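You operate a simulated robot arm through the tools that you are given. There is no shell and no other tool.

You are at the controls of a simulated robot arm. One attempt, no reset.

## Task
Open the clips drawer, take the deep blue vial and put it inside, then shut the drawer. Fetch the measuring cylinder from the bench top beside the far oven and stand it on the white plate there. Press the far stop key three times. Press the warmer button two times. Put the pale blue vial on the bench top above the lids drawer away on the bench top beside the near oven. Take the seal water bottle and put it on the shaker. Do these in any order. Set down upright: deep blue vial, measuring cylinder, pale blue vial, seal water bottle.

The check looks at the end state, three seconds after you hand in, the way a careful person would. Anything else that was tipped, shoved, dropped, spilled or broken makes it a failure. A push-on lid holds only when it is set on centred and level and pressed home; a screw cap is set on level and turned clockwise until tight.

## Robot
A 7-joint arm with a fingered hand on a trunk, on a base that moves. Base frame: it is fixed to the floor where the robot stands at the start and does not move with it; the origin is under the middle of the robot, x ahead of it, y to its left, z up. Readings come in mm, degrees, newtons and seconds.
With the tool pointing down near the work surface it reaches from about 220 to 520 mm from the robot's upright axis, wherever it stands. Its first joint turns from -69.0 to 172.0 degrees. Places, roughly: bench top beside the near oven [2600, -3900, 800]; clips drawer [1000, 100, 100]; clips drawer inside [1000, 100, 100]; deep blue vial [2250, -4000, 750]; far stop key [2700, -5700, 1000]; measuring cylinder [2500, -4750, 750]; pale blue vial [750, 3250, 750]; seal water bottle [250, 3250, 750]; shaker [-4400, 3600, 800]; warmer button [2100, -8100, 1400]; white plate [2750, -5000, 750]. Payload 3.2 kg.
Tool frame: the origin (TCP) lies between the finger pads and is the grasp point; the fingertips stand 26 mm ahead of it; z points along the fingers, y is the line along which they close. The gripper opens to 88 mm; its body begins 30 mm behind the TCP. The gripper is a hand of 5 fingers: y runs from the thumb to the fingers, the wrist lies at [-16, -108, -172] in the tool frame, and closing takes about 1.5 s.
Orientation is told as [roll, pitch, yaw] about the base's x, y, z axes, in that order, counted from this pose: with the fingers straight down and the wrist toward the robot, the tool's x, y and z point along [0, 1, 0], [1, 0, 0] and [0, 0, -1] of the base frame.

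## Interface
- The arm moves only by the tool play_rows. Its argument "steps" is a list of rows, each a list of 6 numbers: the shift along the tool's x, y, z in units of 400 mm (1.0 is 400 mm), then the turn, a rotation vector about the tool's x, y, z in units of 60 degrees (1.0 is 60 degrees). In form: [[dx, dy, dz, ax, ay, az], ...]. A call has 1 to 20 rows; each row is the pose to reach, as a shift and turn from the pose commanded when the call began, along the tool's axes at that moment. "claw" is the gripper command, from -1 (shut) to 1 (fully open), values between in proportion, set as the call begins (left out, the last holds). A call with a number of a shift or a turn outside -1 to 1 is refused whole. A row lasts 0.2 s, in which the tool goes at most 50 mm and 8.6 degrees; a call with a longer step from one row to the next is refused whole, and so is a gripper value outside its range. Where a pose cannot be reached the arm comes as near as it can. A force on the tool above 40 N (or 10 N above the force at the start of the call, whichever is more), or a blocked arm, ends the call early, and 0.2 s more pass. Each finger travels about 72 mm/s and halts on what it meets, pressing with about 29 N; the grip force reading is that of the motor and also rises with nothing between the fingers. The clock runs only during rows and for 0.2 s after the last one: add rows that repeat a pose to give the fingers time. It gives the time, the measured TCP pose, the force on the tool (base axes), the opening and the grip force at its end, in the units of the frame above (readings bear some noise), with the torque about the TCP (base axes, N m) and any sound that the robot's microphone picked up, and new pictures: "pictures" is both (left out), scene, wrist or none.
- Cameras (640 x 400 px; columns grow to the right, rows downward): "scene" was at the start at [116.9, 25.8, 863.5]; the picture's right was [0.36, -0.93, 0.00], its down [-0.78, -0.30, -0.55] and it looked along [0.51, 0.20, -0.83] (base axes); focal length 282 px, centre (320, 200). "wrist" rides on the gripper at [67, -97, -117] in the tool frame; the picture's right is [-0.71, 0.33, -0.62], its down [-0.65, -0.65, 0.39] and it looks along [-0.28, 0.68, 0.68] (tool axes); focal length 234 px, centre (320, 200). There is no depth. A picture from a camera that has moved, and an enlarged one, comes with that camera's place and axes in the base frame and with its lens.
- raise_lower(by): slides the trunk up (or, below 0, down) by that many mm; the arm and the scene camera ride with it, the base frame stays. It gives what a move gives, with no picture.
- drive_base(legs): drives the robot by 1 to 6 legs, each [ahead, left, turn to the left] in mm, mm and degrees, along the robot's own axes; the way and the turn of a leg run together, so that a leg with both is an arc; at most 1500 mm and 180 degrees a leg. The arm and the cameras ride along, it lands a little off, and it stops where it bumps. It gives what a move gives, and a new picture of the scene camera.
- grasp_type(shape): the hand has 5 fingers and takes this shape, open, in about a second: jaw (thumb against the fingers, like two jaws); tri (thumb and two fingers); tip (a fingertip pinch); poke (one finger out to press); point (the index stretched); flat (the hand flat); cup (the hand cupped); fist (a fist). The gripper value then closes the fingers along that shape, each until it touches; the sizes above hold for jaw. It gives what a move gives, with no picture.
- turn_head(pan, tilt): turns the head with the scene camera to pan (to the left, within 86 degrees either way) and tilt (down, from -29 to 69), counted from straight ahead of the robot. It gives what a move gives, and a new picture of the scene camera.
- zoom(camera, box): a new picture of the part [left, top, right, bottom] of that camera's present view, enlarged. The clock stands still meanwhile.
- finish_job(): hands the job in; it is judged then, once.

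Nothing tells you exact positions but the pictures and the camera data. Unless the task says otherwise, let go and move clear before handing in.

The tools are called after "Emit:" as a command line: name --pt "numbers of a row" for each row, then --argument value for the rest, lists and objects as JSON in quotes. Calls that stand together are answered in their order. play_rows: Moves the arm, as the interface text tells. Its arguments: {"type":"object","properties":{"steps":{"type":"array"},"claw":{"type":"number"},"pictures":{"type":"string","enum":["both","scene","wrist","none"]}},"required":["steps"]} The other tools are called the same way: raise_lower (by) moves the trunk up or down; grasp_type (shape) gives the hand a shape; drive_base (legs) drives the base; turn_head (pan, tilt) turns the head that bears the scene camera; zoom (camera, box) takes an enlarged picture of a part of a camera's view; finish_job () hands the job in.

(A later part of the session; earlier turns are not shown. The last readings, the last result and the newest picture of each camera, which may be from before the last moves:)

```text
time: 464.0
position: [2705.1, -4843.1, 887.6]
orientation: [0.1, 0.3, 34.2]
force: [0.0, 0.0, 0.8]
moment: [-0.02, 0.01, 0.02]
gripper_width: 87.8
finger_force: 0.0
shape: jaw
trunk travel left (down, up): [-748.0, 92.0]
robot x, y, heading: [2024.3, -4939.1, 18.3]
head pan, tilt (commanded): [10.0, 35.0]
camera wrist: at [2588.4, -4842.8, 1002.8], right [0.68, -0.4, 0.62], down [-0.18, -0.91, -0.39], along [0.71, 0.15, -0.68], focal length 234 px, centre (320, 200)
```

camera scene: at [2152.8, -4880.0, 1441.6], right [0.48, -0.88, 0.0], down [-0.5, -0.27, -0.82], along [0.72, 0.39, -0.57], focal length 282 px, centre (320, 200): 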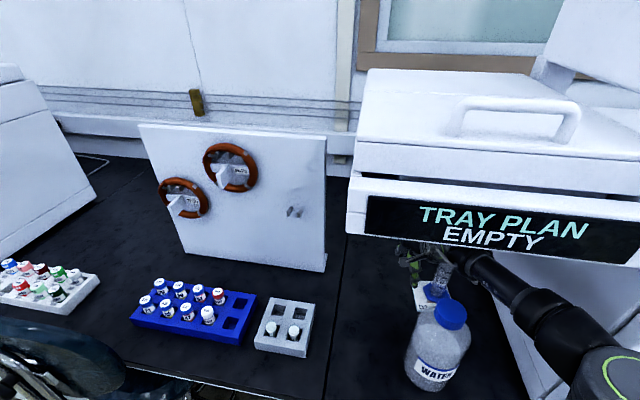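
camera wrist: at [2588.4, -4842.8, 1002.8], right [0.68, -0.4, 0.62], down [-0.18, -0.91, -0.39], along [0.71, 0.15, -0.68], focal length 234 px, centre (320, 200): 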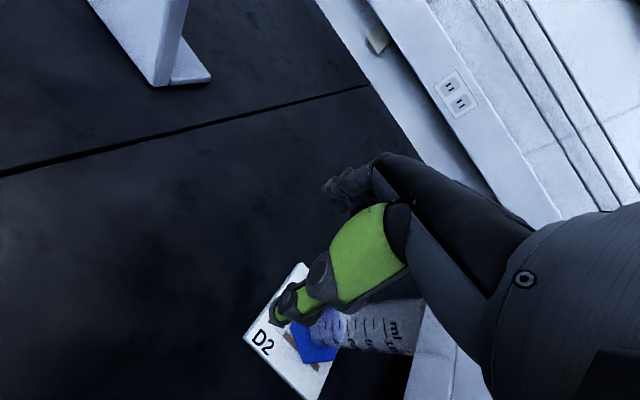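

Cylinder is standing on the plate and the hand is clear of it. Moving further left past the bottle, then backing out.

Emit:
drive_base --legs '[[0, 85, 0], [-120, 0, 0]]'

Emit:
zoom --camera "scene" --box '[340, 180, 580, 360]'

```text
time: 465.9
position: [2565.0, -4799.2, 886.2]
orientation: [0.2, 0.3, 34.4]
force: [-0.3, 0.2, -0.3]
moment: [0.02, 0.05, 0.01]
gripper_width: 87.7
finger_force: 0.0
shape: jaw
trunk travel left (down, up): [-748.0, 92.0]
robot x, y, heading: [1887.6, -4894.6, 18.5]
head pan, tilt (commanded): [10.0, 35.0]
camera scene: at [2013.5, -4839.0, 1441.7], right [0.48, -0.88, 0.0], down [-0.5, -0.27, -0.82], along [0.72, 0.39, -0.57], focal length 282 px, centre (320, 200)
```

scene: 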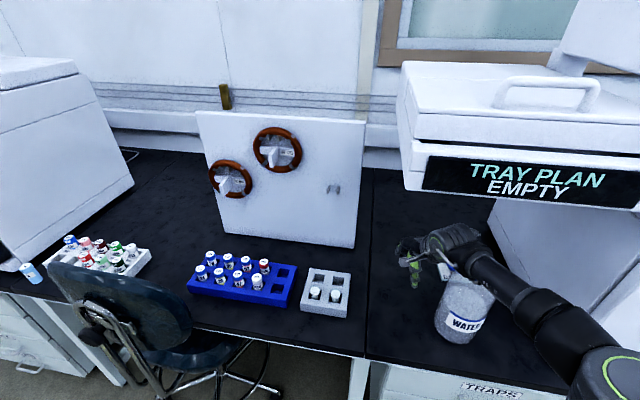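

```text
2.22 times, centred on (460, 270) of scene
camera zoom: at [2013.5, -4839.0, 1441.7], right [0.48, -0.88, 0.0], down [-0.5, -0.27, -0.82], along [0.72, 0.39, -0.57], focal length 626 px, centre (9, 44)
```

zoom: 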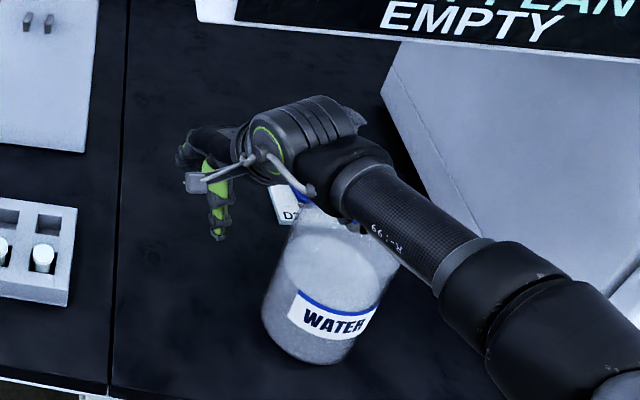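

Emit:
drive_base --legs '[[-230, 0, 0]]'

Emit:
turn_head --pan -15 --tilt 28

Emit:
zoom --camera "scene" --box '[220, 140, 460, 320]'

```text
time: 467.6
position: [2343.9, -4872.5, 885.8]
orientation: [0.0, 0.3, 34.4]
force: [-0.2, 0.3, -0.3]
moment: [0.01, -0.01, -0.04]
gripper_width: 87.7
finger_force: 0.0
shape: jaw
trunk travel left (down, up): [-748.0, 92.0]
robot x, y, heading: [1669.0, -4973.2, 18.5]
head pan, tilt (commanded): [10.0, 35.0]
camera scene: at [1792.9, -4912.2, 1441.7], right [0.48, -0.88, 0.0], down [-0.5, -0.27, -0.82], along [0.72, 0.39, -0.57], focal length 282 px, centre (320, 200)
```

scene: 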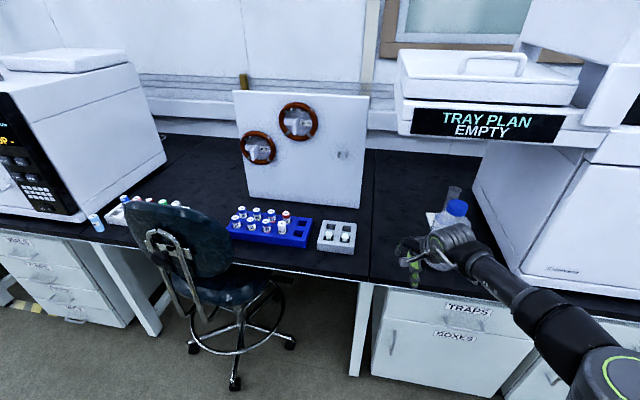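

```text
time: 468.5
position: [2344.9, -4871.3, 886.0]
orientation: [0.2, 0.3, 34.6]
force: [0.1, 0.7, -0.1]
moment: [-0.02, 0.05, 0.03]
gripper_width: 88.1
finger_force: 0.1
shape: jaw
trunk travel left (down, up): [-748.0, 92.0]
robot x, y, heading: [1664.4, -4969.9, 18.3]
head pan, tilt (commanded): [-15.0, 28.0]
camera scene: at [1807.0, -4948.3, 1452.6], right [0.06, -1.0, 0.0], down [-0.47, -0.03, -0.88], along [0.88, 0.06, -0.47], focal length 282 px, centre (320, 200)
```

scene: 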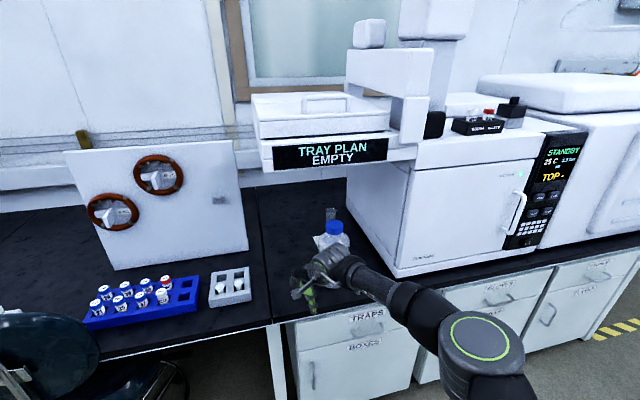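

```text
2.22 times, centred on (340, 230) of scene
camera zoom: at [1807.0, -4948.3, 1452.6], right [0.06, -1.0, 0.0], down [-0.47, -0.03, -0.88], along [0.88, 0.06, -0.47], focal length 626 px, centre (276, 133)
```

zoom: 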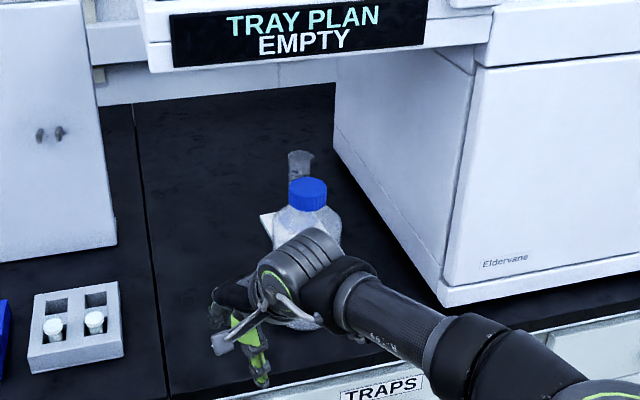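

The cylinder stands on the plate behind the bottle. Now the far oven's STOP key: retracting the arm and moving along to face its panel.

Emit:
play_rows --pt "0.02 -0.1 0 0 0 0" --pt "0.05 -0.2 0 0 0 0" --pt "0.1 -0.3 0 0 0 0" --pt "0.15 -0.4 0 0 0 0" --pt "0.2 -0.5 0 0 0 0" --pt "0.25 -0.58 0 0 0 0" --pt "0.25 -0.58 0 0 0 0" --pictures "none"

Emit:
drive_base --legs '[[0, -900, 0]]'

Emit:
turn_head --pan 10 --tilt 20

```text
time: 470.1
position: [2097.2, -4921.5, 887.9]
orientation: [0.1, 0.4, 34.5]
force: [-0.6, -0.3, -0.1]
moment: [0.03, 0.01, 0.03]
gripper_width: 88.0
finger_force: 0.1
shape: jaw
trunk travel left (down, up): [-748.0, 92.0]
robot x, y, heading: [1665.4, -4971.4, 18.5]
head pan, tilt (commanded): [-15.0, 28.0]
```

```text
time: 474.8
position: [2380.8, -5771.7, 887.5]
orientation: [0.1, 0.3, 34.3]
force: [-0.4, 0.0, -0.1]
moment: [0.01, 0.0, 0.02]
gripper_width: 87.9
finger_force: 0.1
shape: jaw
trunk travel left (down, up): [-748.0, 92.0]
robot x, y, heading: [1952.8, -5819.8, 18.3]
head pan, tilt (commanded): [-15.0, 28.0]
camera scene: at [2090.4, -5797.8, 1452.6], right [0.06, -1.0, 0.0], down [-0.47, -0.03, -0.88], along [0.88, 0.05, -0.47], focal length 282 px, centre (320, 200)
```

scene: 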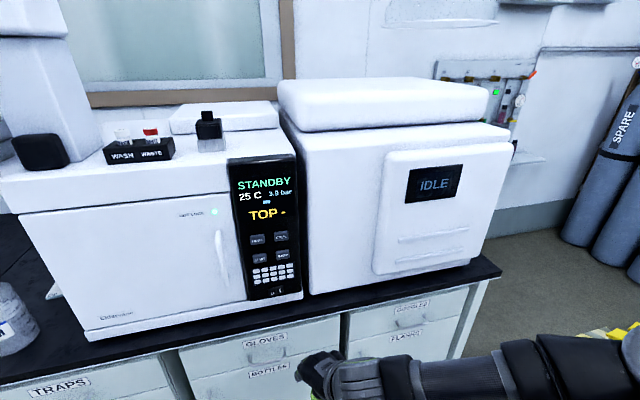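

```text
time: 475.7
position: [2380.2, -5772.0, 888.0]
orientation: [0.2, 0.4, 34.3]
force: [-0.4, 0.2, 0.7]
moment: [0.03, -0.03, -0.01]
gripper_width: 87.9
finger_force: 0.0
shape: jaw
trunk travel left (down, up): [-748.0, 92.0]
robot x, y, heading: [1951.3, -5822.2, 18.4]
head pan, tilt (commanded): [10.0, 20.0]
camera scene: at [2081.3, -5758.9, 1465.5], right [0.47, -0.88, 0.0], down [-0.3, -0.16, -0.94], along [0.83, 0.45, -0.34], focal length 282 px, centre (320, 200)
```

scene: 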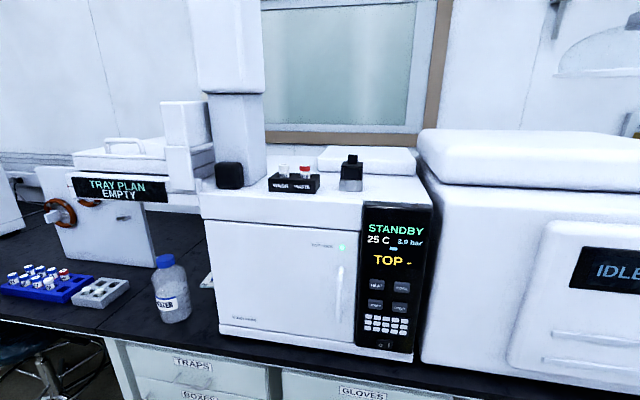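

Emit:
zoom --camera "scene" --box '[340, 190, 460, 360]'

Emit:
turn_head --pan -10 --tilt 28

Emit:
zoom --camera "scene" --box '[200, 140, 340, 310]'

```text
2.35 times, centred on (400, 275) of scene
camera zoom: at [2081.3, -5758.9, 1465.5], right [0.47, -0.88, 0.0], down [-0.3, -0.16, -0.94], along [0.83, 0.45, -0.34], focal length 662 px, centre (132, 24)
```

zoom: 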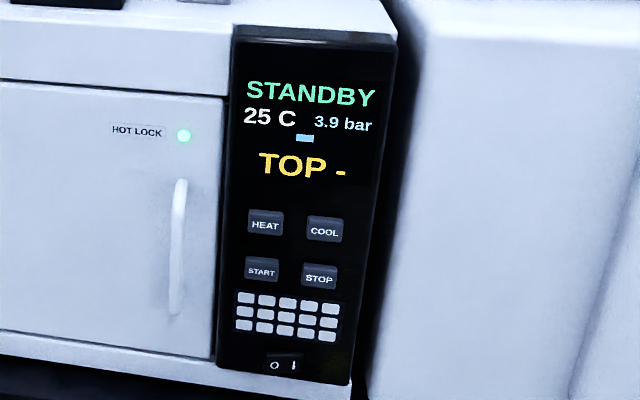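

```text
time: 476.5
position: [2380.3, -5772.0, 887.6]
orientation: [0.2, 0.2, 34.3]
force: [0.3, -0.2, 0.3]
moment: [0.01, 0.0, -0.03]
gripper_width: 87.8
finger_force: 0.0
shape: jaw
trunk travel left (down, up): [-748.0, 92.0]
robot x, y, heading: [1950.9, -5818.1, 18.5]
head pan, tilt (commanded): [-10.0, 28.0]
camera scene: at [2089.5, -5789.6, 1452.7], right [0.15, -0.99, 0.0], down [-0.46, -0.07, -0.88], along [0.87, 0.13, -0.47], focal length 282 px, centre (320, 200)
```

scene: 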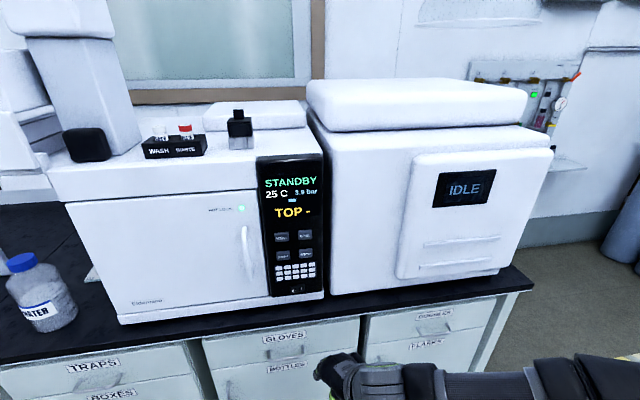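

```text
2.35 times, centred on (270, 225) of scene
camera zoom: at [2089.5, -5789.6, 1452.7], right [0.15, -0.99, 0.0], down [-0.46, -0.07, -0.88], along [0.87, 0.13, -0.47], focal length 662 px, centre (438, 141)
```

zoom: 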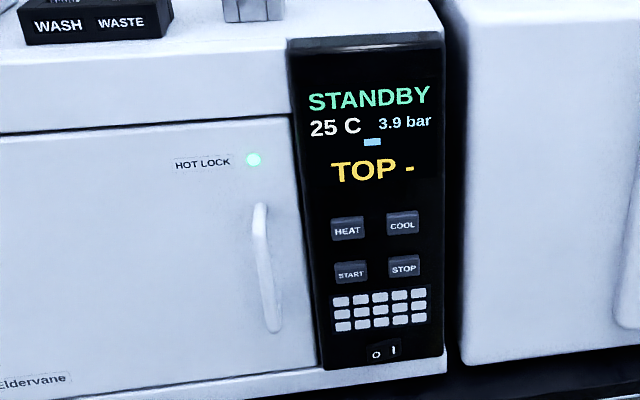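

STOP key roughly at [2705–2738, −5652, 920–950]. I'll lower the trunk (needed for a horizontal poke anyway) and re-view for a better fix.

Emit:
raise_lower --by -280

Emit:
turn_head --pan -10 --tilt 15

Emit:
zoom --camera "scene" --box '[200, 140, 340, 310]'

```text
time: 479.4
position: [2380.4, -5770.9, 608.7]
orientation: [0.1, 0.3, 34.2]
force: [-0.2, 0.4, 0.2]
moment: [0.03, 0.0, -0.02]
gripper_width: 88.0
finger_force: 0.1
shape: jaw
trunk travel left (down, up): [-468.0, 372.0]
robot x, y, heading: [1953.1, -5821.7, 18.6]
head pan, tilt (commanded): [-10.0, 28.0]
```

```text
time: 480.1
position: [2380.4, -5771.0, 607.6]
orientation: [0.1, 0.4, 34.3]
force: [-0.5, 0.5, 0.8]
moment: [-0.01, 0.01, 0.0]
gripper_width: 87.9
finger_force: 0.0
shape: jaw
trunk travel left (down, up): [-468.0, 372.0]
robot x, y, heading: [1950.3, -5818.5, 18.5]
head pan, tilt (commanded): [-10.0, 15.0]
camera scene: at [2091.7, -5789.4, 1193.6], right [0.15, -0.99, 0.0], down [-0.26, -0.04, -0.97], along [0.96, 0.14, -0.26], focal length 282 px, centre (320, 200)
```

scene: 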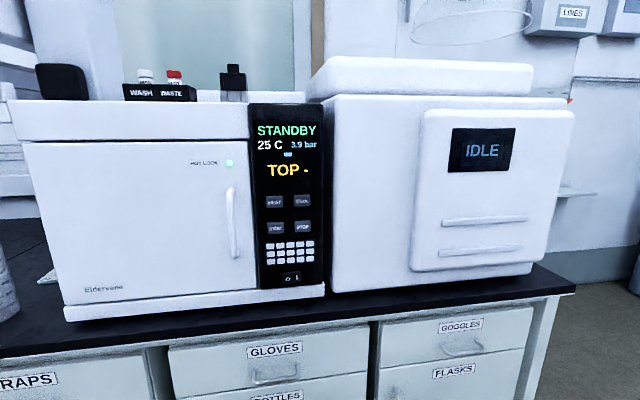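

```text
2.35 times, centred on (270, 225) of scene
camera zoom: at [2091.7, -5789.4, 1193.6], right [0.15, -0.99, 0.0], down [-0.26, -0.04, -0.97], along [0.96, 0.14, -0.26], focal length 662 px, centre (438, 141)
```

zoom: 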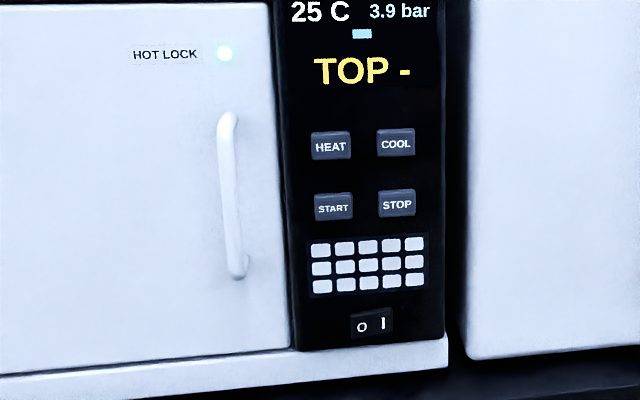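

STOP key triangulates well at [2670, −5666, 974]. Now forming the poke shape and inspecting where the extended fingertip is.

Emit:
grasp_type --shape "poke"

Emit:
zoom --camera "wrist" --box '[220, 130, 460, 330]'

Emit:
turn_head --pan -5 --tilt 62

```text
time: 481.0
position: [2379.7, -5772.1, 607.9]
orientation: [0.1, 0.3, 34.3]
force: [-0.6, -0.1, 0.3]
moment: [0.02, 0.0, 0.01]
gripper_width: 0.0
finger_force: 0.0
shape: poke
trunk travel left (down, up): [-468.0, 372.0]
robot x, y, heading: [1950.7, -5817.5, 18.4]
head pan, tilt (commanded): [-10.0, 15.0]
```

```text
2.00 times, centred on (340, 230) of wrist
camera zoom: at [2263.4, -5771.5, 724.7], right [0.68, -0.4, 0.62], down [-0.18, -0.91, -0.39], along [0.71, 0.15, -0.68], focal length 468 px, centre (280, 140)
```

zoom: 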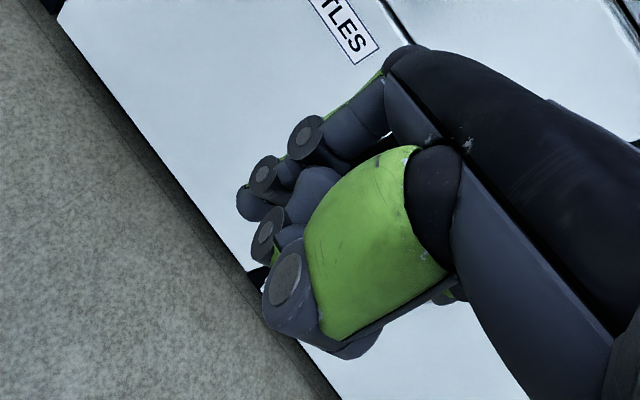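

```text
time: 482.2
position: [2380.9, -5771.4, 607.5]
orientation: [0.1, 0.3, 34.3]
force: [0.3, -0.2, -0.6]
moment: [0.02, 0.03, 0.01]
gripper_width: 0.3
finger_force: 0.1
shape: poke
trunk travel left (down, up): [-468.0, 372.0]
robot x, y, heading: [1947.0, -5818.0, 18.2]
head pan, tilt (commanded): [-5.0, 62.0]
camera scene: at [2061.9, -5788.1, 1125.1], right [0.23, -0.97, 0.0], down [-0.86, -0.2, -0.47], along [0.46, 0.11, -0.88], focal length 282 px, centre (320, 200)
```

scene: 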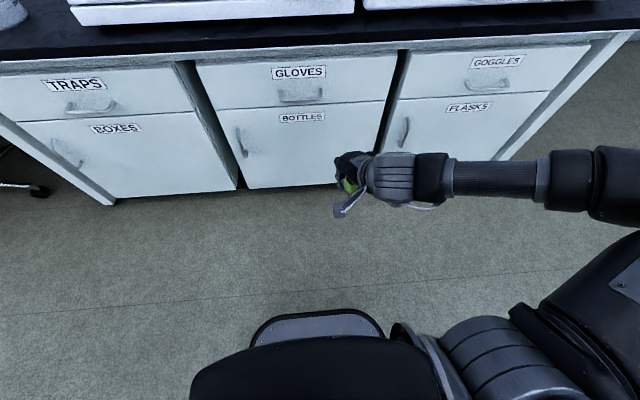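

The finger position is ambiguous from this view, so I'll rotate the hand to point forward in free space (wrist fixed) and look at it from above.

Emit:
play_rows --pt "0 0.054 -0.039 -0.125 0 0" --pt "0 0.102 -0.0845 -0.25 0 0" --pt "0 0.144 -0.136 -0.375 0 0" --pt "0 0.179 -0.1925 -0.5 0 0" --pt "0 0.206 -0.253 -0.625 0 0" --pt "0 0.225 -0.317 -0.75 0 0" --pt "0 0.225 -0.317 -0.75 0 0" --pictures "none"

Emit:
play_rows --pt "0 0.054 -0.039 -0.125 0 0" --pt "0 0.102 -0.0845 -0.25 0 0" --pt "0 0.144 -0.136 -0.375 0 0" --pt "0 0.179 -0.1925 -0.5 0 0" --pt "0 0.206 -0.253 -0.625 0 0" --pt "0 0.225 -0.317 -0.75 0 0" --pt "0 0.225 -0.317 -0.75 0 0"

```text
time: 483.8
position: [2456.2, -5720.2, 733.9]
orientation: [0.1, -44.8, 34.2]
force: [0.0, 0.2, 0.2]
moment: [0.04, -0.01, -0.04]
gripper_width: 0.3
finger_force: 0.1
shape: poke
trunk travel left (down, up): [-468.0, 372.0]
robot x, y, heading: [1950.6, -5818.8, 18.3]
head pan, tilt (commanded): [-5.0, 62.0]
```

```text
time: 485.4
position: [2434.2, -5734.4, 886.9]
orientation: [23.0, -89.7, 11.4]
force: [0.0, 0.0, 0.6]
moment: [-0.01, 0.04, -0.01]
gripper_width: 0.0
finger_force: 0.1
shape: poke
trunk travel left (down, up): [-468.0, 372.0]
robot x, y, heading: [1951.2, -5817.3, 18.5]
head pan, tilt (commanded): [-5.0, 62.0]
camera scene: at [2061.9, -5788.1, 1125.1], right [0.23, -0.97, 0.0], down [-0.86, -0.2, -0.47], along [0.46, 0.11, -0.88], focal length 282 px, centre (320, 200)
camera wrist: at [2300.5, -5746.3, 789.3], right [-0.11, -0.94, 0.33], down [0.68, -0.32, -0.66], along [0.72, 0.15, 0.68], focal length 234 px, centre (320, 200)
```

scene: 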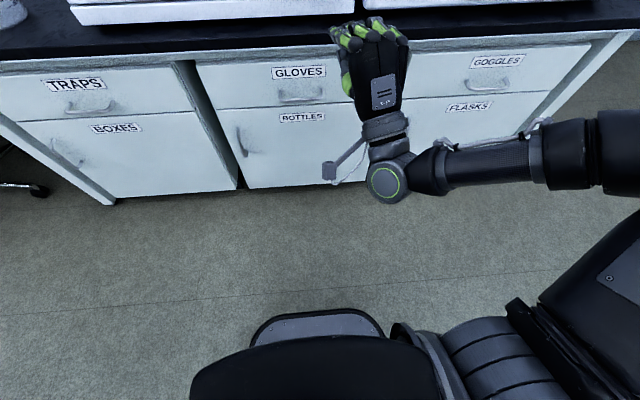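
wrist: 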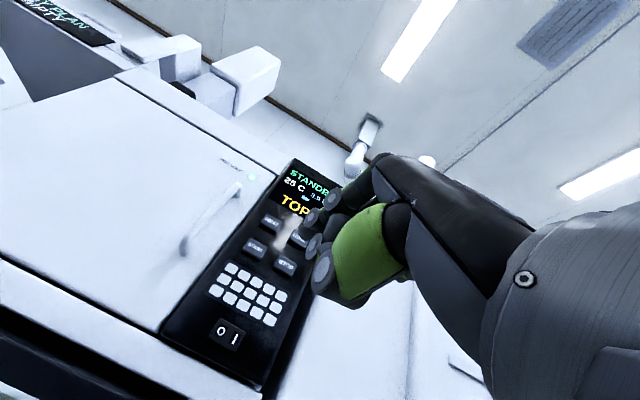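

Emit:
zoom --camera "scene" --box '[300, 0, 460, 110]'

Emit:
zoom --camera "wrist" --box '[220, 130, 420, 310]'

Emit:
turn_head --pan 15 --tilt 35

Emit:
zoom --camera "scene" --box '[300, 80, 520, 300]'

```text
3.64 times, centred on (380, 55) of scene
camera zoom: at [2061.9, -5788.1, 1125.1], right [0.23, -0.97, 0.0], down [-0.86, -0.2, -0.47], along [0.46, 0.11, -0.88], focal length 1024 px, centre (102, 727)
```

zoom: 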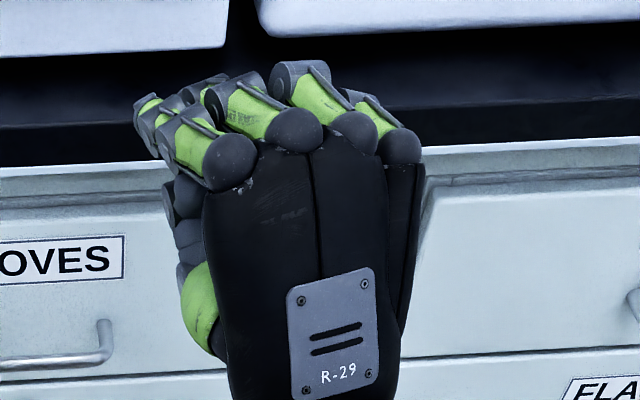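

```text
2.22 times, centred on (320, 220) of wrist
camera zoom: at [2300.5, -5746.3, 789.3], right [-0.11, -0.94, 0.33], down [0.68, -0.32, -0.66], along [0.72, 0.15, 0.68], focal length 520 px, centre (320, 156)
```

zoom: 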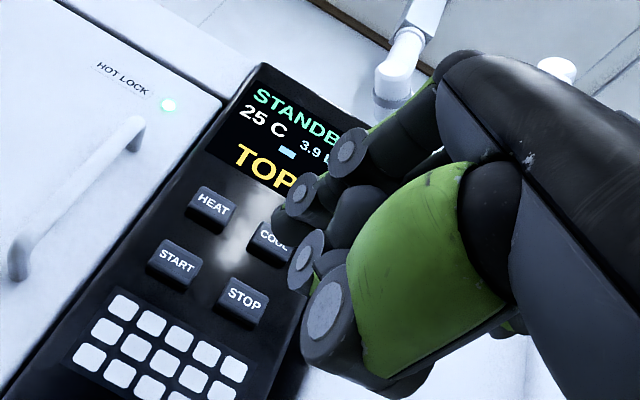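

```text
time: 486.3
position: [2434.3, -5733.9, 886.1]
orientation: [15.6, -89.5, 18.7]
force: [-0.4, 0.2, -1.2]
moment: [-0.01, 0.05, 0.03]
gripper_width: 0.0
finger_force: 0.0
shape: poke
trunk travel left (down, up): [-468.0, 372.0]
robot x, y, heading: [1952.1, -5819.2, 18.3]
head pan, tilt (commanded): [15.0, 35.0]
camera scene: at [2072.9, -5754.6, 1161.6], right [0.55, -0.84, 0.0], down [-0.48, -0.32, -0.82], along [0.68, 0.45, -0.57], focal length 282 px, centre (320, 200)
```

scene: 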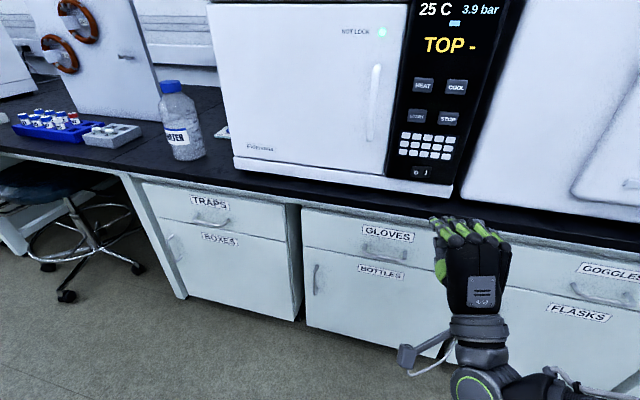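

```text
1.82 times, centred on (410, 190) of scene
camera zoom: at [2072.9, -5754.6, 1161.6], right [0.55, -0.84, 0.0], down [-0.48, -0.32, -0.82], along [0.68, 0.45, -0.57], focal length 512 px, centre (156, 218)
```

zoom: 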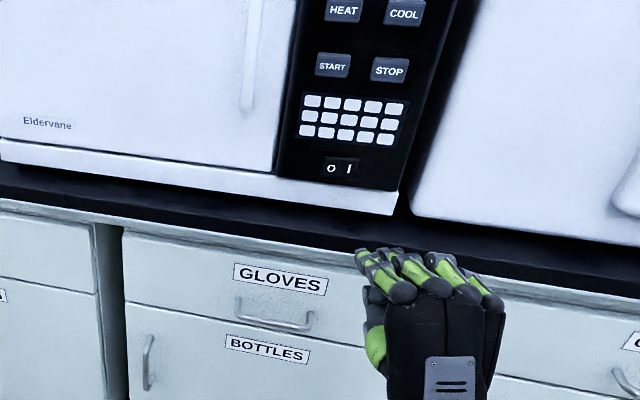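

In poke the tip barely leads the other knuckles. Let me compare with the "point" shape.

Emit:
grasp_type --shape "point"

Emit:
turn_head --pan -5 --tilt 62

Emit:
zoom --camera "scene" --box '[300, 0, 460, 110]'

Emit:
zoom --camera "wrist" --box '[220, 130, 420, 310]'

```text
time: 487.2
position: [2435.1, -5733.9, 886.5]
orientation: [16.2, -89.5, 18.1]
force: [0.6, 0.7, -0.6]
moment: [0.01, -0.03, 0.02]
gripper_width: 0.0
finger_force: 0.2
shape: point
trunk travel left (down, up): [-468.0, 372.0]
robot x, y, heading: [1951.2, -5816.8, 18.4]
head pan, tilt (commanded): [15.0, 35.0]
```

```text
time: 488.1
position: [2434.5, -5735.2, 887.2]
orientation: [15.7, -89.5, 18.7]
force: [-0.7, 0.6, -0.3]
moment: [-0.02, 0.01, -0.03]
gripper_width: 0.0
finger_force: 0.0
shape: point
trunk travel left (down, up): [-468.0, 372.0]
robot x, y, heading: [1949.9, -5820.1, 18.4]
head pan, tilt (commanded): [-5.0, 62.0]
camera scene: at [2061.9, -5788.1, 1125.1], right [0.23, -0.97, 0.0], down [-0.86, -0.2, -0.47], along [0.46, 0.11, -0.88], focal length 282 px, centre (320, 200)
```

scene: 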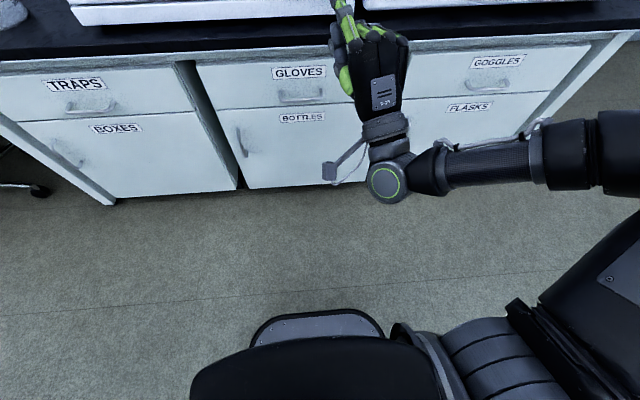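

```text
3.64 times, centred on (380, 55) of scene
camera zoom: at [2061.9, -5788.1, 1125.1], right [0.23, -0.97, 0.0], down [-0.86, -0.2, -0.47], along [0.46, 0.11, -0.88], focal length 1024 px, centre (102, 727)
```

zoom: 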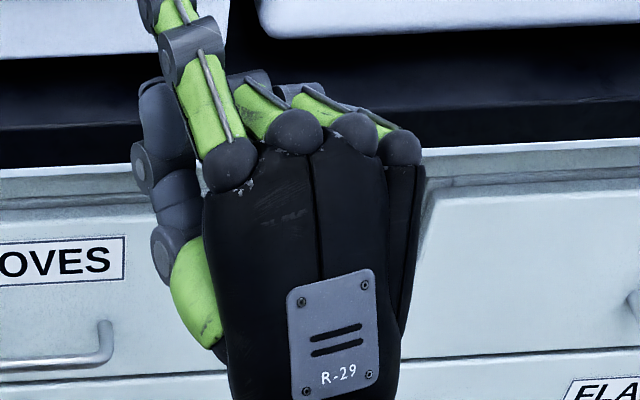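

```text
2.22 times, centred on (320, 220) of wrist
camera zoom: at [2300.6, -5746.3, 789.2], right [-0.11, -0.94, 0.33], down [0.68, -0.32, -0.66], along [0.72, 0.15, 0.68], focal length 520 px, centre (320, 156)
```

zoom: 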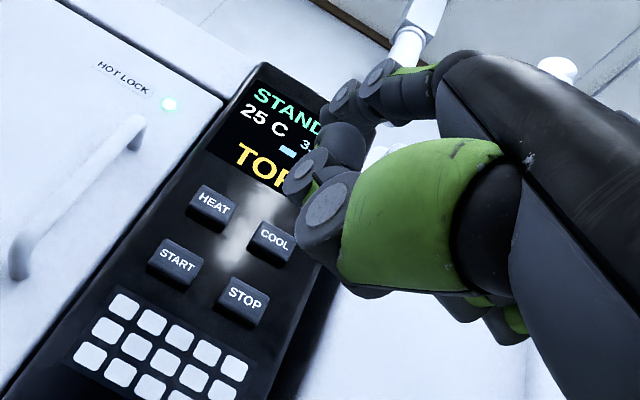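

"Point" gives a clearly stretched index. Locating its tip precisely.

Emit:
turn_head --pan -5 --tilt 45

Emit:
zoom --camera "scene" --box '[300, 60, 460, 200]'

Emit:
turn_head --pan 30 --tilt 35

Emit:
zoom --camera "scene" --box '[420, 120, 620, 300]'

```text
time: 488.9
position: [2435.4, -5735.6, 886.6]
orientation: [15.8, -89.6, 18.7]
force: [0.0, 0.4, -0.3]
moment: [0.0, 0.01, 0.01]
gripper_width: 0.0
finger_force: 0.0
shape: point
trunk travel left (down, up): [-468.0, 372.0]
robot x, y, heading: [1947.9, -5820.3, 18.4]
head pan, tilt (commanded): [-5.0, 45.0]
camera scene: at [2078.4, -5784.2, 1146.8], right [0.23, -0.97, 0.0], down [-0.69, -0.16, -0.71], along [0.69, 0.16, -0.71], focal length 282 px, centre (320, 200)
```

scene: 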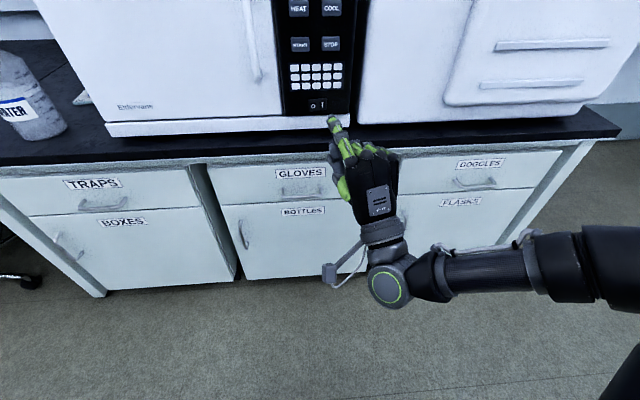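

```text
2.86 times, centred on (380, 130) of scene
camera zoom: at [2078.4, -5784.2, 1146.8], right [0.23, -0.97, 0.0], down [-0.69, -0.16, -0.71], along [0.69, 0.16, -0.71], focal length 804 px, centre (149, 400)
```

zoom: 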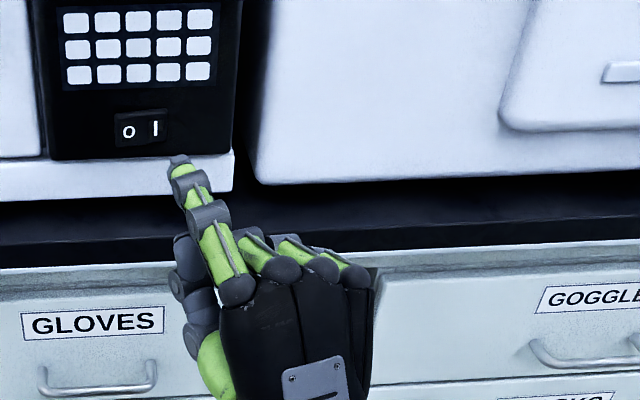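

```text
time: 489.9
position: [2434.8, -5733.8, 886.6]
orientation: [15.5, -89.6, 18.8]
force: [0.8, 0.4, 0.6]
moment: [-0.01, -0.03, 0.0]
gripper_width: 0.3
finger_force: 0.1
shape: point
trunk travel left (down, up): [-468.0, 372.0]
robot x, y, heading: [1952.0, -5818.9, 18.2]
head pan, tilt (commanded): [30.0, 35.0]
camera scene: at [2057.9, -5737.2, 1161.7], right [0.75, -0.66, 0.0], down [-0.38, -0.43, -0.82], along [0.54, 0.61, -0.57], focal length 282 px, centre (320, 200)
```

scene: 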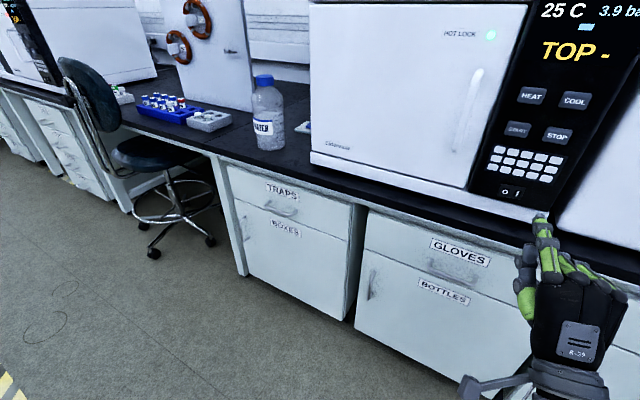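

```text
2.22 times, centred on (520, 210) of scene
camera zoom: at [2057.9, -5737.2, 1161.7], right [0.75, -0.66, 0.0], down [-0.38, -0.43, -0.82], along [0.54, 0.61, -0.57], focal length 626 px, centre (-124, 178)
```

zoom: 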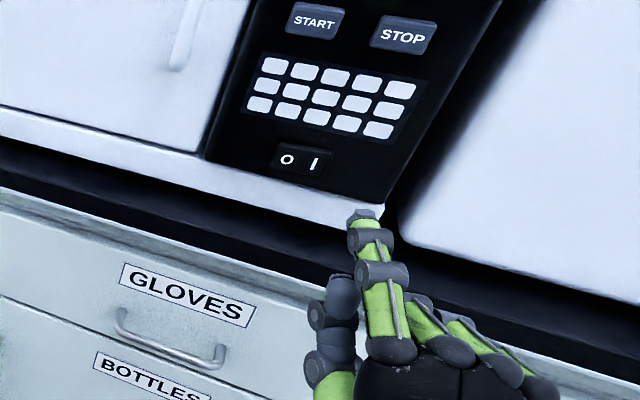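

Index tip is at tool offset (−2, 43, 48). I'll square the hand to the panel, raise it 44 mm, and drive forward.

Emit:
play_rows --pt "0 0.03 0 0 -0.09 0" --pt "0 0.07 0 0 -0.18 0" --pt "0 0.11 0 0 -0.258 0" --pt "0 0.11 0 0 -0.258 0" --pictures "none"

Emit:
drive_base --legs '[[150, 0, 0]]'

Emit:
turn_head --pan 0 --tilt 35

Emit:
zoom --camera "wrist" --box '[140, 100, 420, 310]'

```text
time: 490.9
position: [2435.1, -5734.7, 931.5]
orientation: [-1.5, -89.7, 20.5]
force: [-0.4, 0.1, 0.3]
moment: [0.02, 0.01, 0.01]
gripper_width: 0.0
finger_force: 0.0
shape: point
trunk travel left (down, up): [-468.0, 372.0]
robot x, y, heading: [1949.7, -5818.1, 18.2]
head pan, tilt (commanded): [30.0, 35.0]
```

```text
time: 492.3
position: [2576.2, -5687.3, 931.8]
orientation: [1.0, -89.6, 17.9]
force: [0.0, 0.5, 0.1]
moment: [0.0, -0.04, -0.04]
gripper_width: 0.0
finger_force: 0.0
shape: point
trunk travel left (down, up): [-468.0, 372.0]
robot x, y, heading: [2091.6, -5769.9, 18.3]
head pan, tilt (commanded): [30.0, 35.0]
camera scene: at [2200.2, -5689.9, 1161.6], right [0.75, -0.66, 0.0], down [-0.38, -0.43, -0.82], along [0.54, 0.61, -0.57], focal length 282 px, centre (320, 200)
```

scene: 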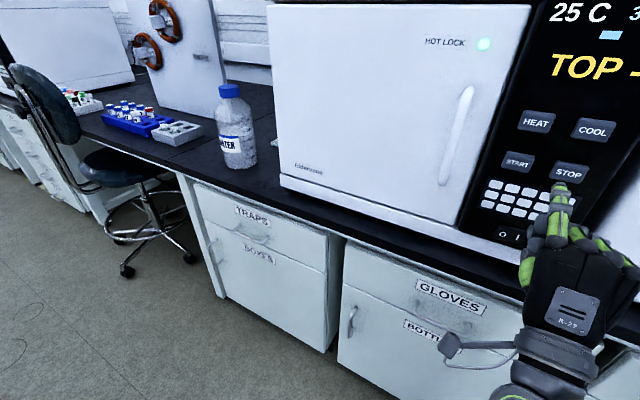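

```text
time: 493.2
position: [2576.7, -5685.9, 931.6]
orientation: [0.9, -89.6, 17.9]
force: [-0.6, -0.3, -0.2]
moment: [0.02, 0.02, -0.05]
gripper_width: 0.2
finger_force: 0.1
shape: point
trunk travel left (down, up): [-468.0, 372.0]
robot x, y, heading: [2092.8, -5771.1, 18.4]
head pan, tilt (commanded): [0.0, 35.0]
camera scene: at [2224.4, -5728.1, 1161.7], right [0.32, -0.95, 0.0], down [-0.54, -0.18, -0.82], along [0.78, 0.26, -0.57], focal length 282 px, centre (320, 200)
```

scene: 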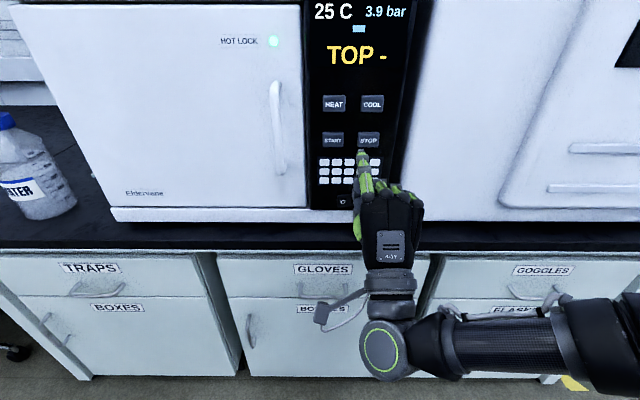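

```text
1.90 times, centred on (280, 205) of wrist
camera zoom: at [2444.0, -5662.6, 833.9], right [-0.36, -0.87, 0.34], down [0.57, -0.49, -0.66], along [0.74, -0.04, 0.68], focal length 446 px, centre (396, 190)
```

zoom: 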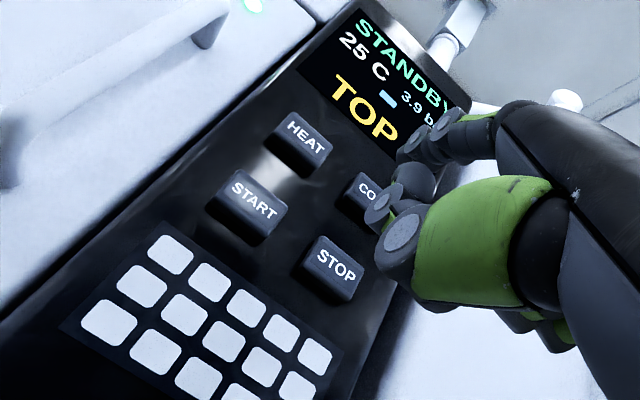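

Emit:
zoom --camera "scene" --box '[310, 80, 430, 220]'

Emit:
turn_head --pan 30 --tilt 30

Emit:
zoom --camera "scene" --box '[500, 120, 640, 270]'

```text
2.86 times, centred on (370, 150) of scene
camera zoom: at [2224.4, -5728.1, 1161.7], right [0.32, -0.95, 0.0], down [-0.54, -0.18, -0.82], along [0.78, 0.26, -0.57], focal length 804 px, centre (177, 343)
```

zoom: 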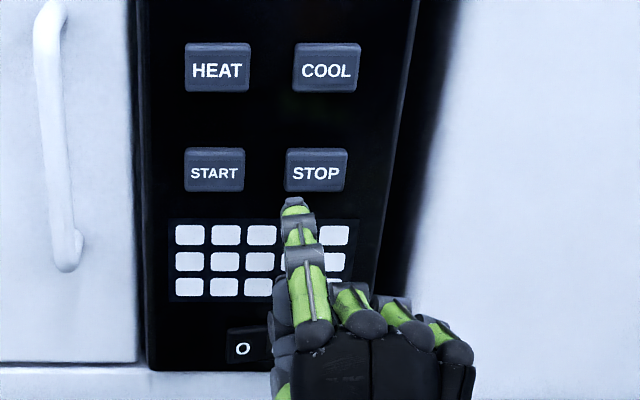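

```text
time: 494.2
position: [2576.3, -5687.8, 931.6]
orientation: [0.9, -89.6, 17.9]
force: [-0.7, 0.2, 0.5]
moment: [0.02, 0.01, 0.03]
gripper_width: 0.0
finger_force: 0.1
shape: point
trunk travel left (down, up): [-468.0, 372.0]
robot x, y, heading: [2092.4, -5771.8, 18.4]
head pan, tilt (commanded): [30.0, 30.0]
camera scene: at [2201.0, -5688.4, 1169.5], right [0.75, -0.66, 0.0], down [-0.33, -0.37, -0.87], along [0.58, 0.65, -0.5], focal length 282 px, centre (320, 200)
```

scene: 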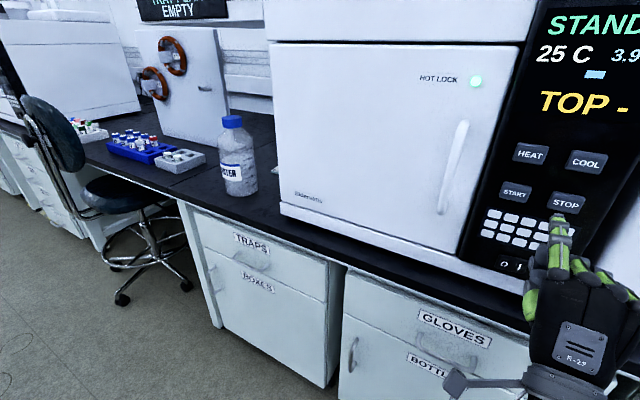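

```text
2.67 times, centred on (570, 195) of scene
camera zoom: at [2201.0, -5688.4, 1169.5], right [0.75, -0.66, 0.0], down [-0.33, -0.37, -0.87], along [0.58, 0.65, -0.5], focal length 751 px, centre (-347, 213)
```

zoom: 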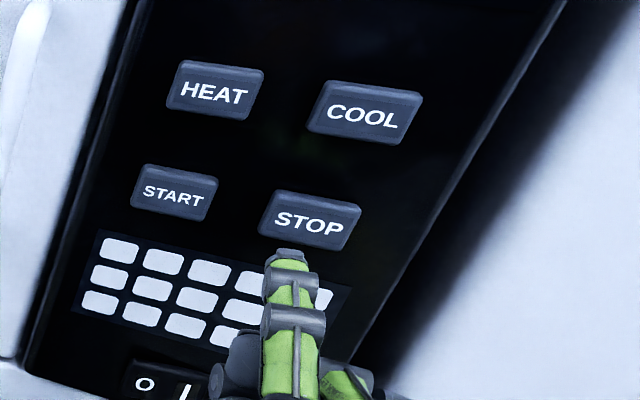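

Key and tip fixes agree to within a few mm: I need about 14 mm right and ~49 mm forward. Moving most of the way, then verifying visually.

Emit:
play_rows --pt "-0.02 0 0.04 0 0 0" --pt "-0.034 -0.004 0.08 0 0 0" --pt "-0.034 -0.004 0.08 0 0 0" --pictures "none"

Emit:
zoom --camera "scene" --box '[500, 120, 640, 270]'

Emit:
turn_head --pan 0 --tilt 35

Emit:
zoom --camera "scene" --box '[310, 80, 430, 220]'

```text
time: 495.0
position: [2611.1, -5688.8, 930.8]
orientation: [0.6, -89.6, 18.1]
force: [-0.1, 0.2, 0.6]
moment: [-0.01, -0.01, 0.01]
gripper_width: 0.1
finger_force: 0.1
shape: point
trunk travel left (down, up): [-468.0, 372.0]
robot x, y, heading: [2095.5, -5771.1, 18.5]
head pan, tilt (commanded): [30.0, 30.0]
```

```text
2.67 times, centred on (570, 195) of scene
camera zoom: at [2200.9, -5688.3, 1169.5], right [0.75, -0.66, 0.0], down [-0.33, -0.37, -0.87], along [0.58, 0.65, -0.5], focal length 751 px, centre (-347, 213)
```

zoom: 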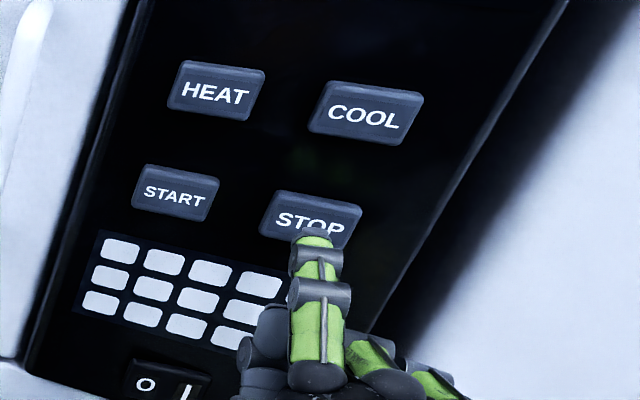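

```text
time: 495.9
position: [2611.0, -5688.5, 930.1]
orientation: [1.4, -89.6, 17.3]
force: [0.1, 0.2, 0.2]
moment: [-0.05, 0.02, -0.01]
gripper_width: 0.2
finger_force: 0.1
shape: point
trunk travel left (down, up): [-468.0, 372.0]
robot x, y, heading: [2093.8, -5767.6, 18.3]
head pan, tilt (commanded): [0.0, 35.0]
camera scene: at [2224.5, -5728.1, 1161.7], right [0.32, -0.95, 0.0], down [-0.54, -0.18, -0.82], along [0.78, 0.26, -0.57], focal length 282 px, centre (320, 200)
```

scene: 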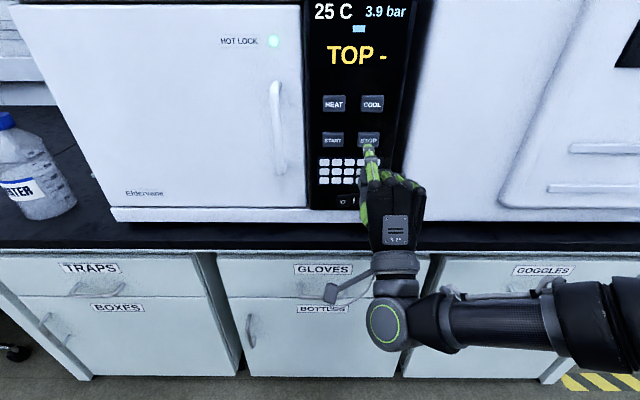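

```text
2.86 times, centred on (370, 150) of scene
camera zoom: at [2224.5, -5728.1, 1161.7], right [0.32, -0.95, 0.0], down [-0.54, -0.18, -0.82], along [0.78, 0.26, -0.57], focal length 804 px, centre (177, 343)
```

zoom: 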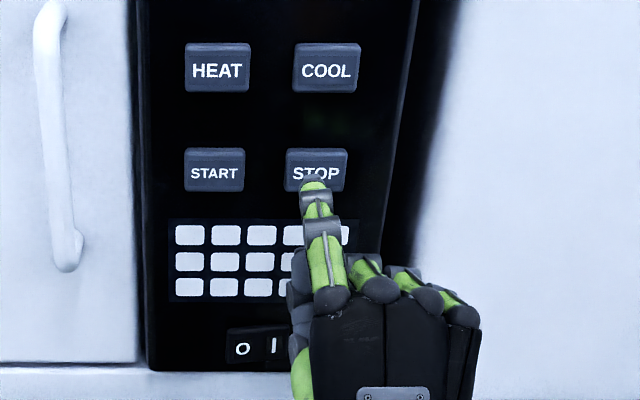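

Tip is lined up with STOP in both views. Pressing gently: first press.

Emit:
play_rows --pt "-0.006 0 0.02 0 0 0" --pt "-0.006 0 0.03 0 0 0" --pt "-0.006 0 0.0375 0 0 0" --pictures "none"

Emit:
play_rows --pt "0 0 0.008 0 0 0" --pictures "none"

Emit:
zoom --camera "scene" --box '[310, 80, 430, 220]'

```text
time: 496.7
position: [2626.0, -5687.2, 931.0]
orientation: [2.8, -89.6, 16.0]
force: [-0.5, 0.5, 0.7]
moment: [0.02, 0.0, 0.02]
gripper_width: 0.0
finger_force: 0.0
shape: point
trunk travel left (down, up): [-468.0, 372.0]
robot x, y, heading: [2091.6, -5775.0, 18.4]
head pan, tilt (commanded): [0.0, 35.0]
```

```text
time: 497.1
position: [2628.3, -5685.7, 930.1]
orientation: [0.6, -89.6, 18.3]
force: [-0.1, -0.2, 0.5]
moment: [0.04, 0.05, -0.01]
gripper_width: 0.0
finger_force: 0.0
shape: point
trunk travel left (down, up): [-468.0, 372.0]
robot x, y, heading: [2093.5, -5768.9, 18.6]
head pan, tilt (commanded): [0.0, 35.0]
```

```text
2.86 times, centred on (370, 150) of scene
camera zoom: at [2224.5, -5728.1, 1161.7], right [0.32, -0.95, 0.0], down [-0.54, -0.18, -0.82], along [0.78, 0.26, -0.57], focal length 804 px, centre (177, 343)
```

zoom: 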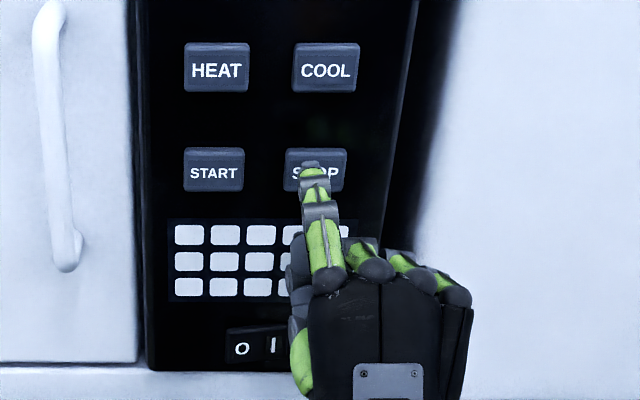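

Emit:
play_rows --pt "-0.01 -0.012 0.004 0 0 0" --pt "-0.01 -0.012 0.012 0 0 0" --pictures "none"

Emit:
play_rows --pt "0 0 0.01 0 0 0" --pictures "none"

Emit:
play_rows --pt "0 0 0.01 0 0 0" --pictures "none"

Emit:
zoom --camera "scene" --box '[310, 80, 430, 220]'

```text
time: 497.7
position: [2634.1, -5688.0, 925.3]
orientation: [5.5, -89.7, 13.4]
force: [-0.1, 0.2, -0.2]
moment: [0.0, -0.01, -0.03]
gripper_width: 0.0
finger_force: 0.1
shape: point
trunk travel left (down, up): [-468.0, 372.0]
robot x, y, heading: [2094.3, -5772.0, 18.5]
head pan, tilt (commanded): [0.0, 35.0]
```

```text
time: 498.1
position: [2637.8, -5687.0, 924.6]
orientation: [-5.7, -89.7, 24.5]
force: [0.1, 0.4, -0.1]
moment: [0.04, 0.01, 0.01]
gripper_width: 0.1
finger_force: 0.1
shape: point
trunk travel left (down, up): [-468.0, 372.0]
robot x, y, heading: [2092.5, -5772.2, 18.2]
head pan, tilt (commanded): [0.0, 35.0]
```

```text
time: 498.5
position: [2643.0, -5686.1, 925.6]
orientation: [4.1, -89.6, 14.7]
force: [0.4, -0.1, 0.1]
moment: [-0.01, -0.02, -0.03]
gripper_width: 0.0
finger_force: 0.0
shape: point
trunk travel left (down, up): [-468.0, 372.0]
robot x, y, heading: [2093.9, -5772.5, 18.3]
head pan, tilt (commanded): [0.0, 35.0]
```

```text
2.86 times, centred on (370, 150) of scene
camera zoom: at [2224.5, -5728.1, 1161.7], right [0.32, -0.95, 0.0], down [-0.54, -0.18, -0.82], along [0.78, 0.26, -0.57], focal length 804 px, centre (177, 343)
```

zoom: 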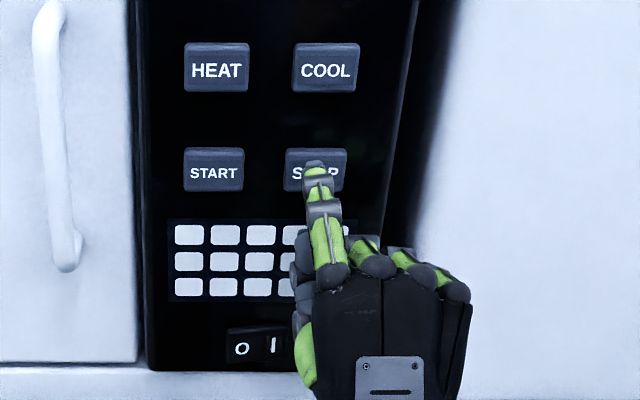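

No contact yet; continuing forward in small steps.

Emit:
play_rows --pt "-0.003 -0.008 0.01 0 0 0" --pt "-0.003 -0.008 0.02 0 0 0" --pictures "none"

Emit:
play_rows --pt "0 0 0.01 0 0 0" --pictures "none"

Emit:
play_rows --pt "0 0 0.01 0 0 0" --pictures "none"

Emit:
zoom --camera "scene" --box '[310, 80, 430, 220]'

```text
time: 499.1
position: [2649.5, -5683.8, 922.0]
orientation: [4.4, -89.6, 14.3]
force: [-0.5, -0.1, 0.5]
moment: [-0.01, -0.01, -0.03]
gripper_width: 0.0
finger_force: 0.1
shape: point
trunk travel left (down, up): [-468.0, 372.0]
robot x, y, heading: [2092.3, -5770.1, 18.6]
head pan, tilt (commanded): [0.0, 35.0]
```

```text
time: 499.5
position: [2655.7, -5682.7, 921.8]
orientation: [-1.9, -89.6, 20.8]
force: [-0.2, 0.7, 0.4]
moment: [0.0, 0.02, 0.05]
gripper_width: 0.1
finger_force: 0.0
shape: point
trunk travel left (down, up): [-468.0, 372.0]
robot x, y, heading: [2091.7, -5773.0, 18.6]
head pan, tilt (commanded): [0.0, 35.0]
```

```text
time: 499.9
position: [2657.6, -5681.6, 921.8]
orientation: [0.5, -89.6, 18.2]
force: [-0.4, 0.1, -0.1]
moment: [-0.02, -0.02, -0.04]
gripper_width: 0.1
finger_force: 0.1
shape: point
trunk travel left (down, up): [-468.0, 372.0]
robot x, y, heading: [2093.8, -5770.9, 18.4]
head pan, tilt (commanded): [0.0, 35.0]
```

```text
2.86 times, centred on (370, 150) of scene
camera zoom: at [2224.6, -5728.1, 1161.7], right [0.32, -0.95, 0.0], down [-0.54, -0.18, -0.82], along [0.78, 0.26, -0.57], focal length 804 px, centre (177, 343)
```

zoom: 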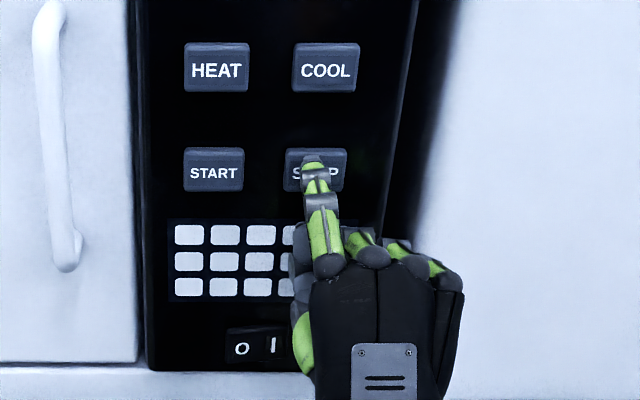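

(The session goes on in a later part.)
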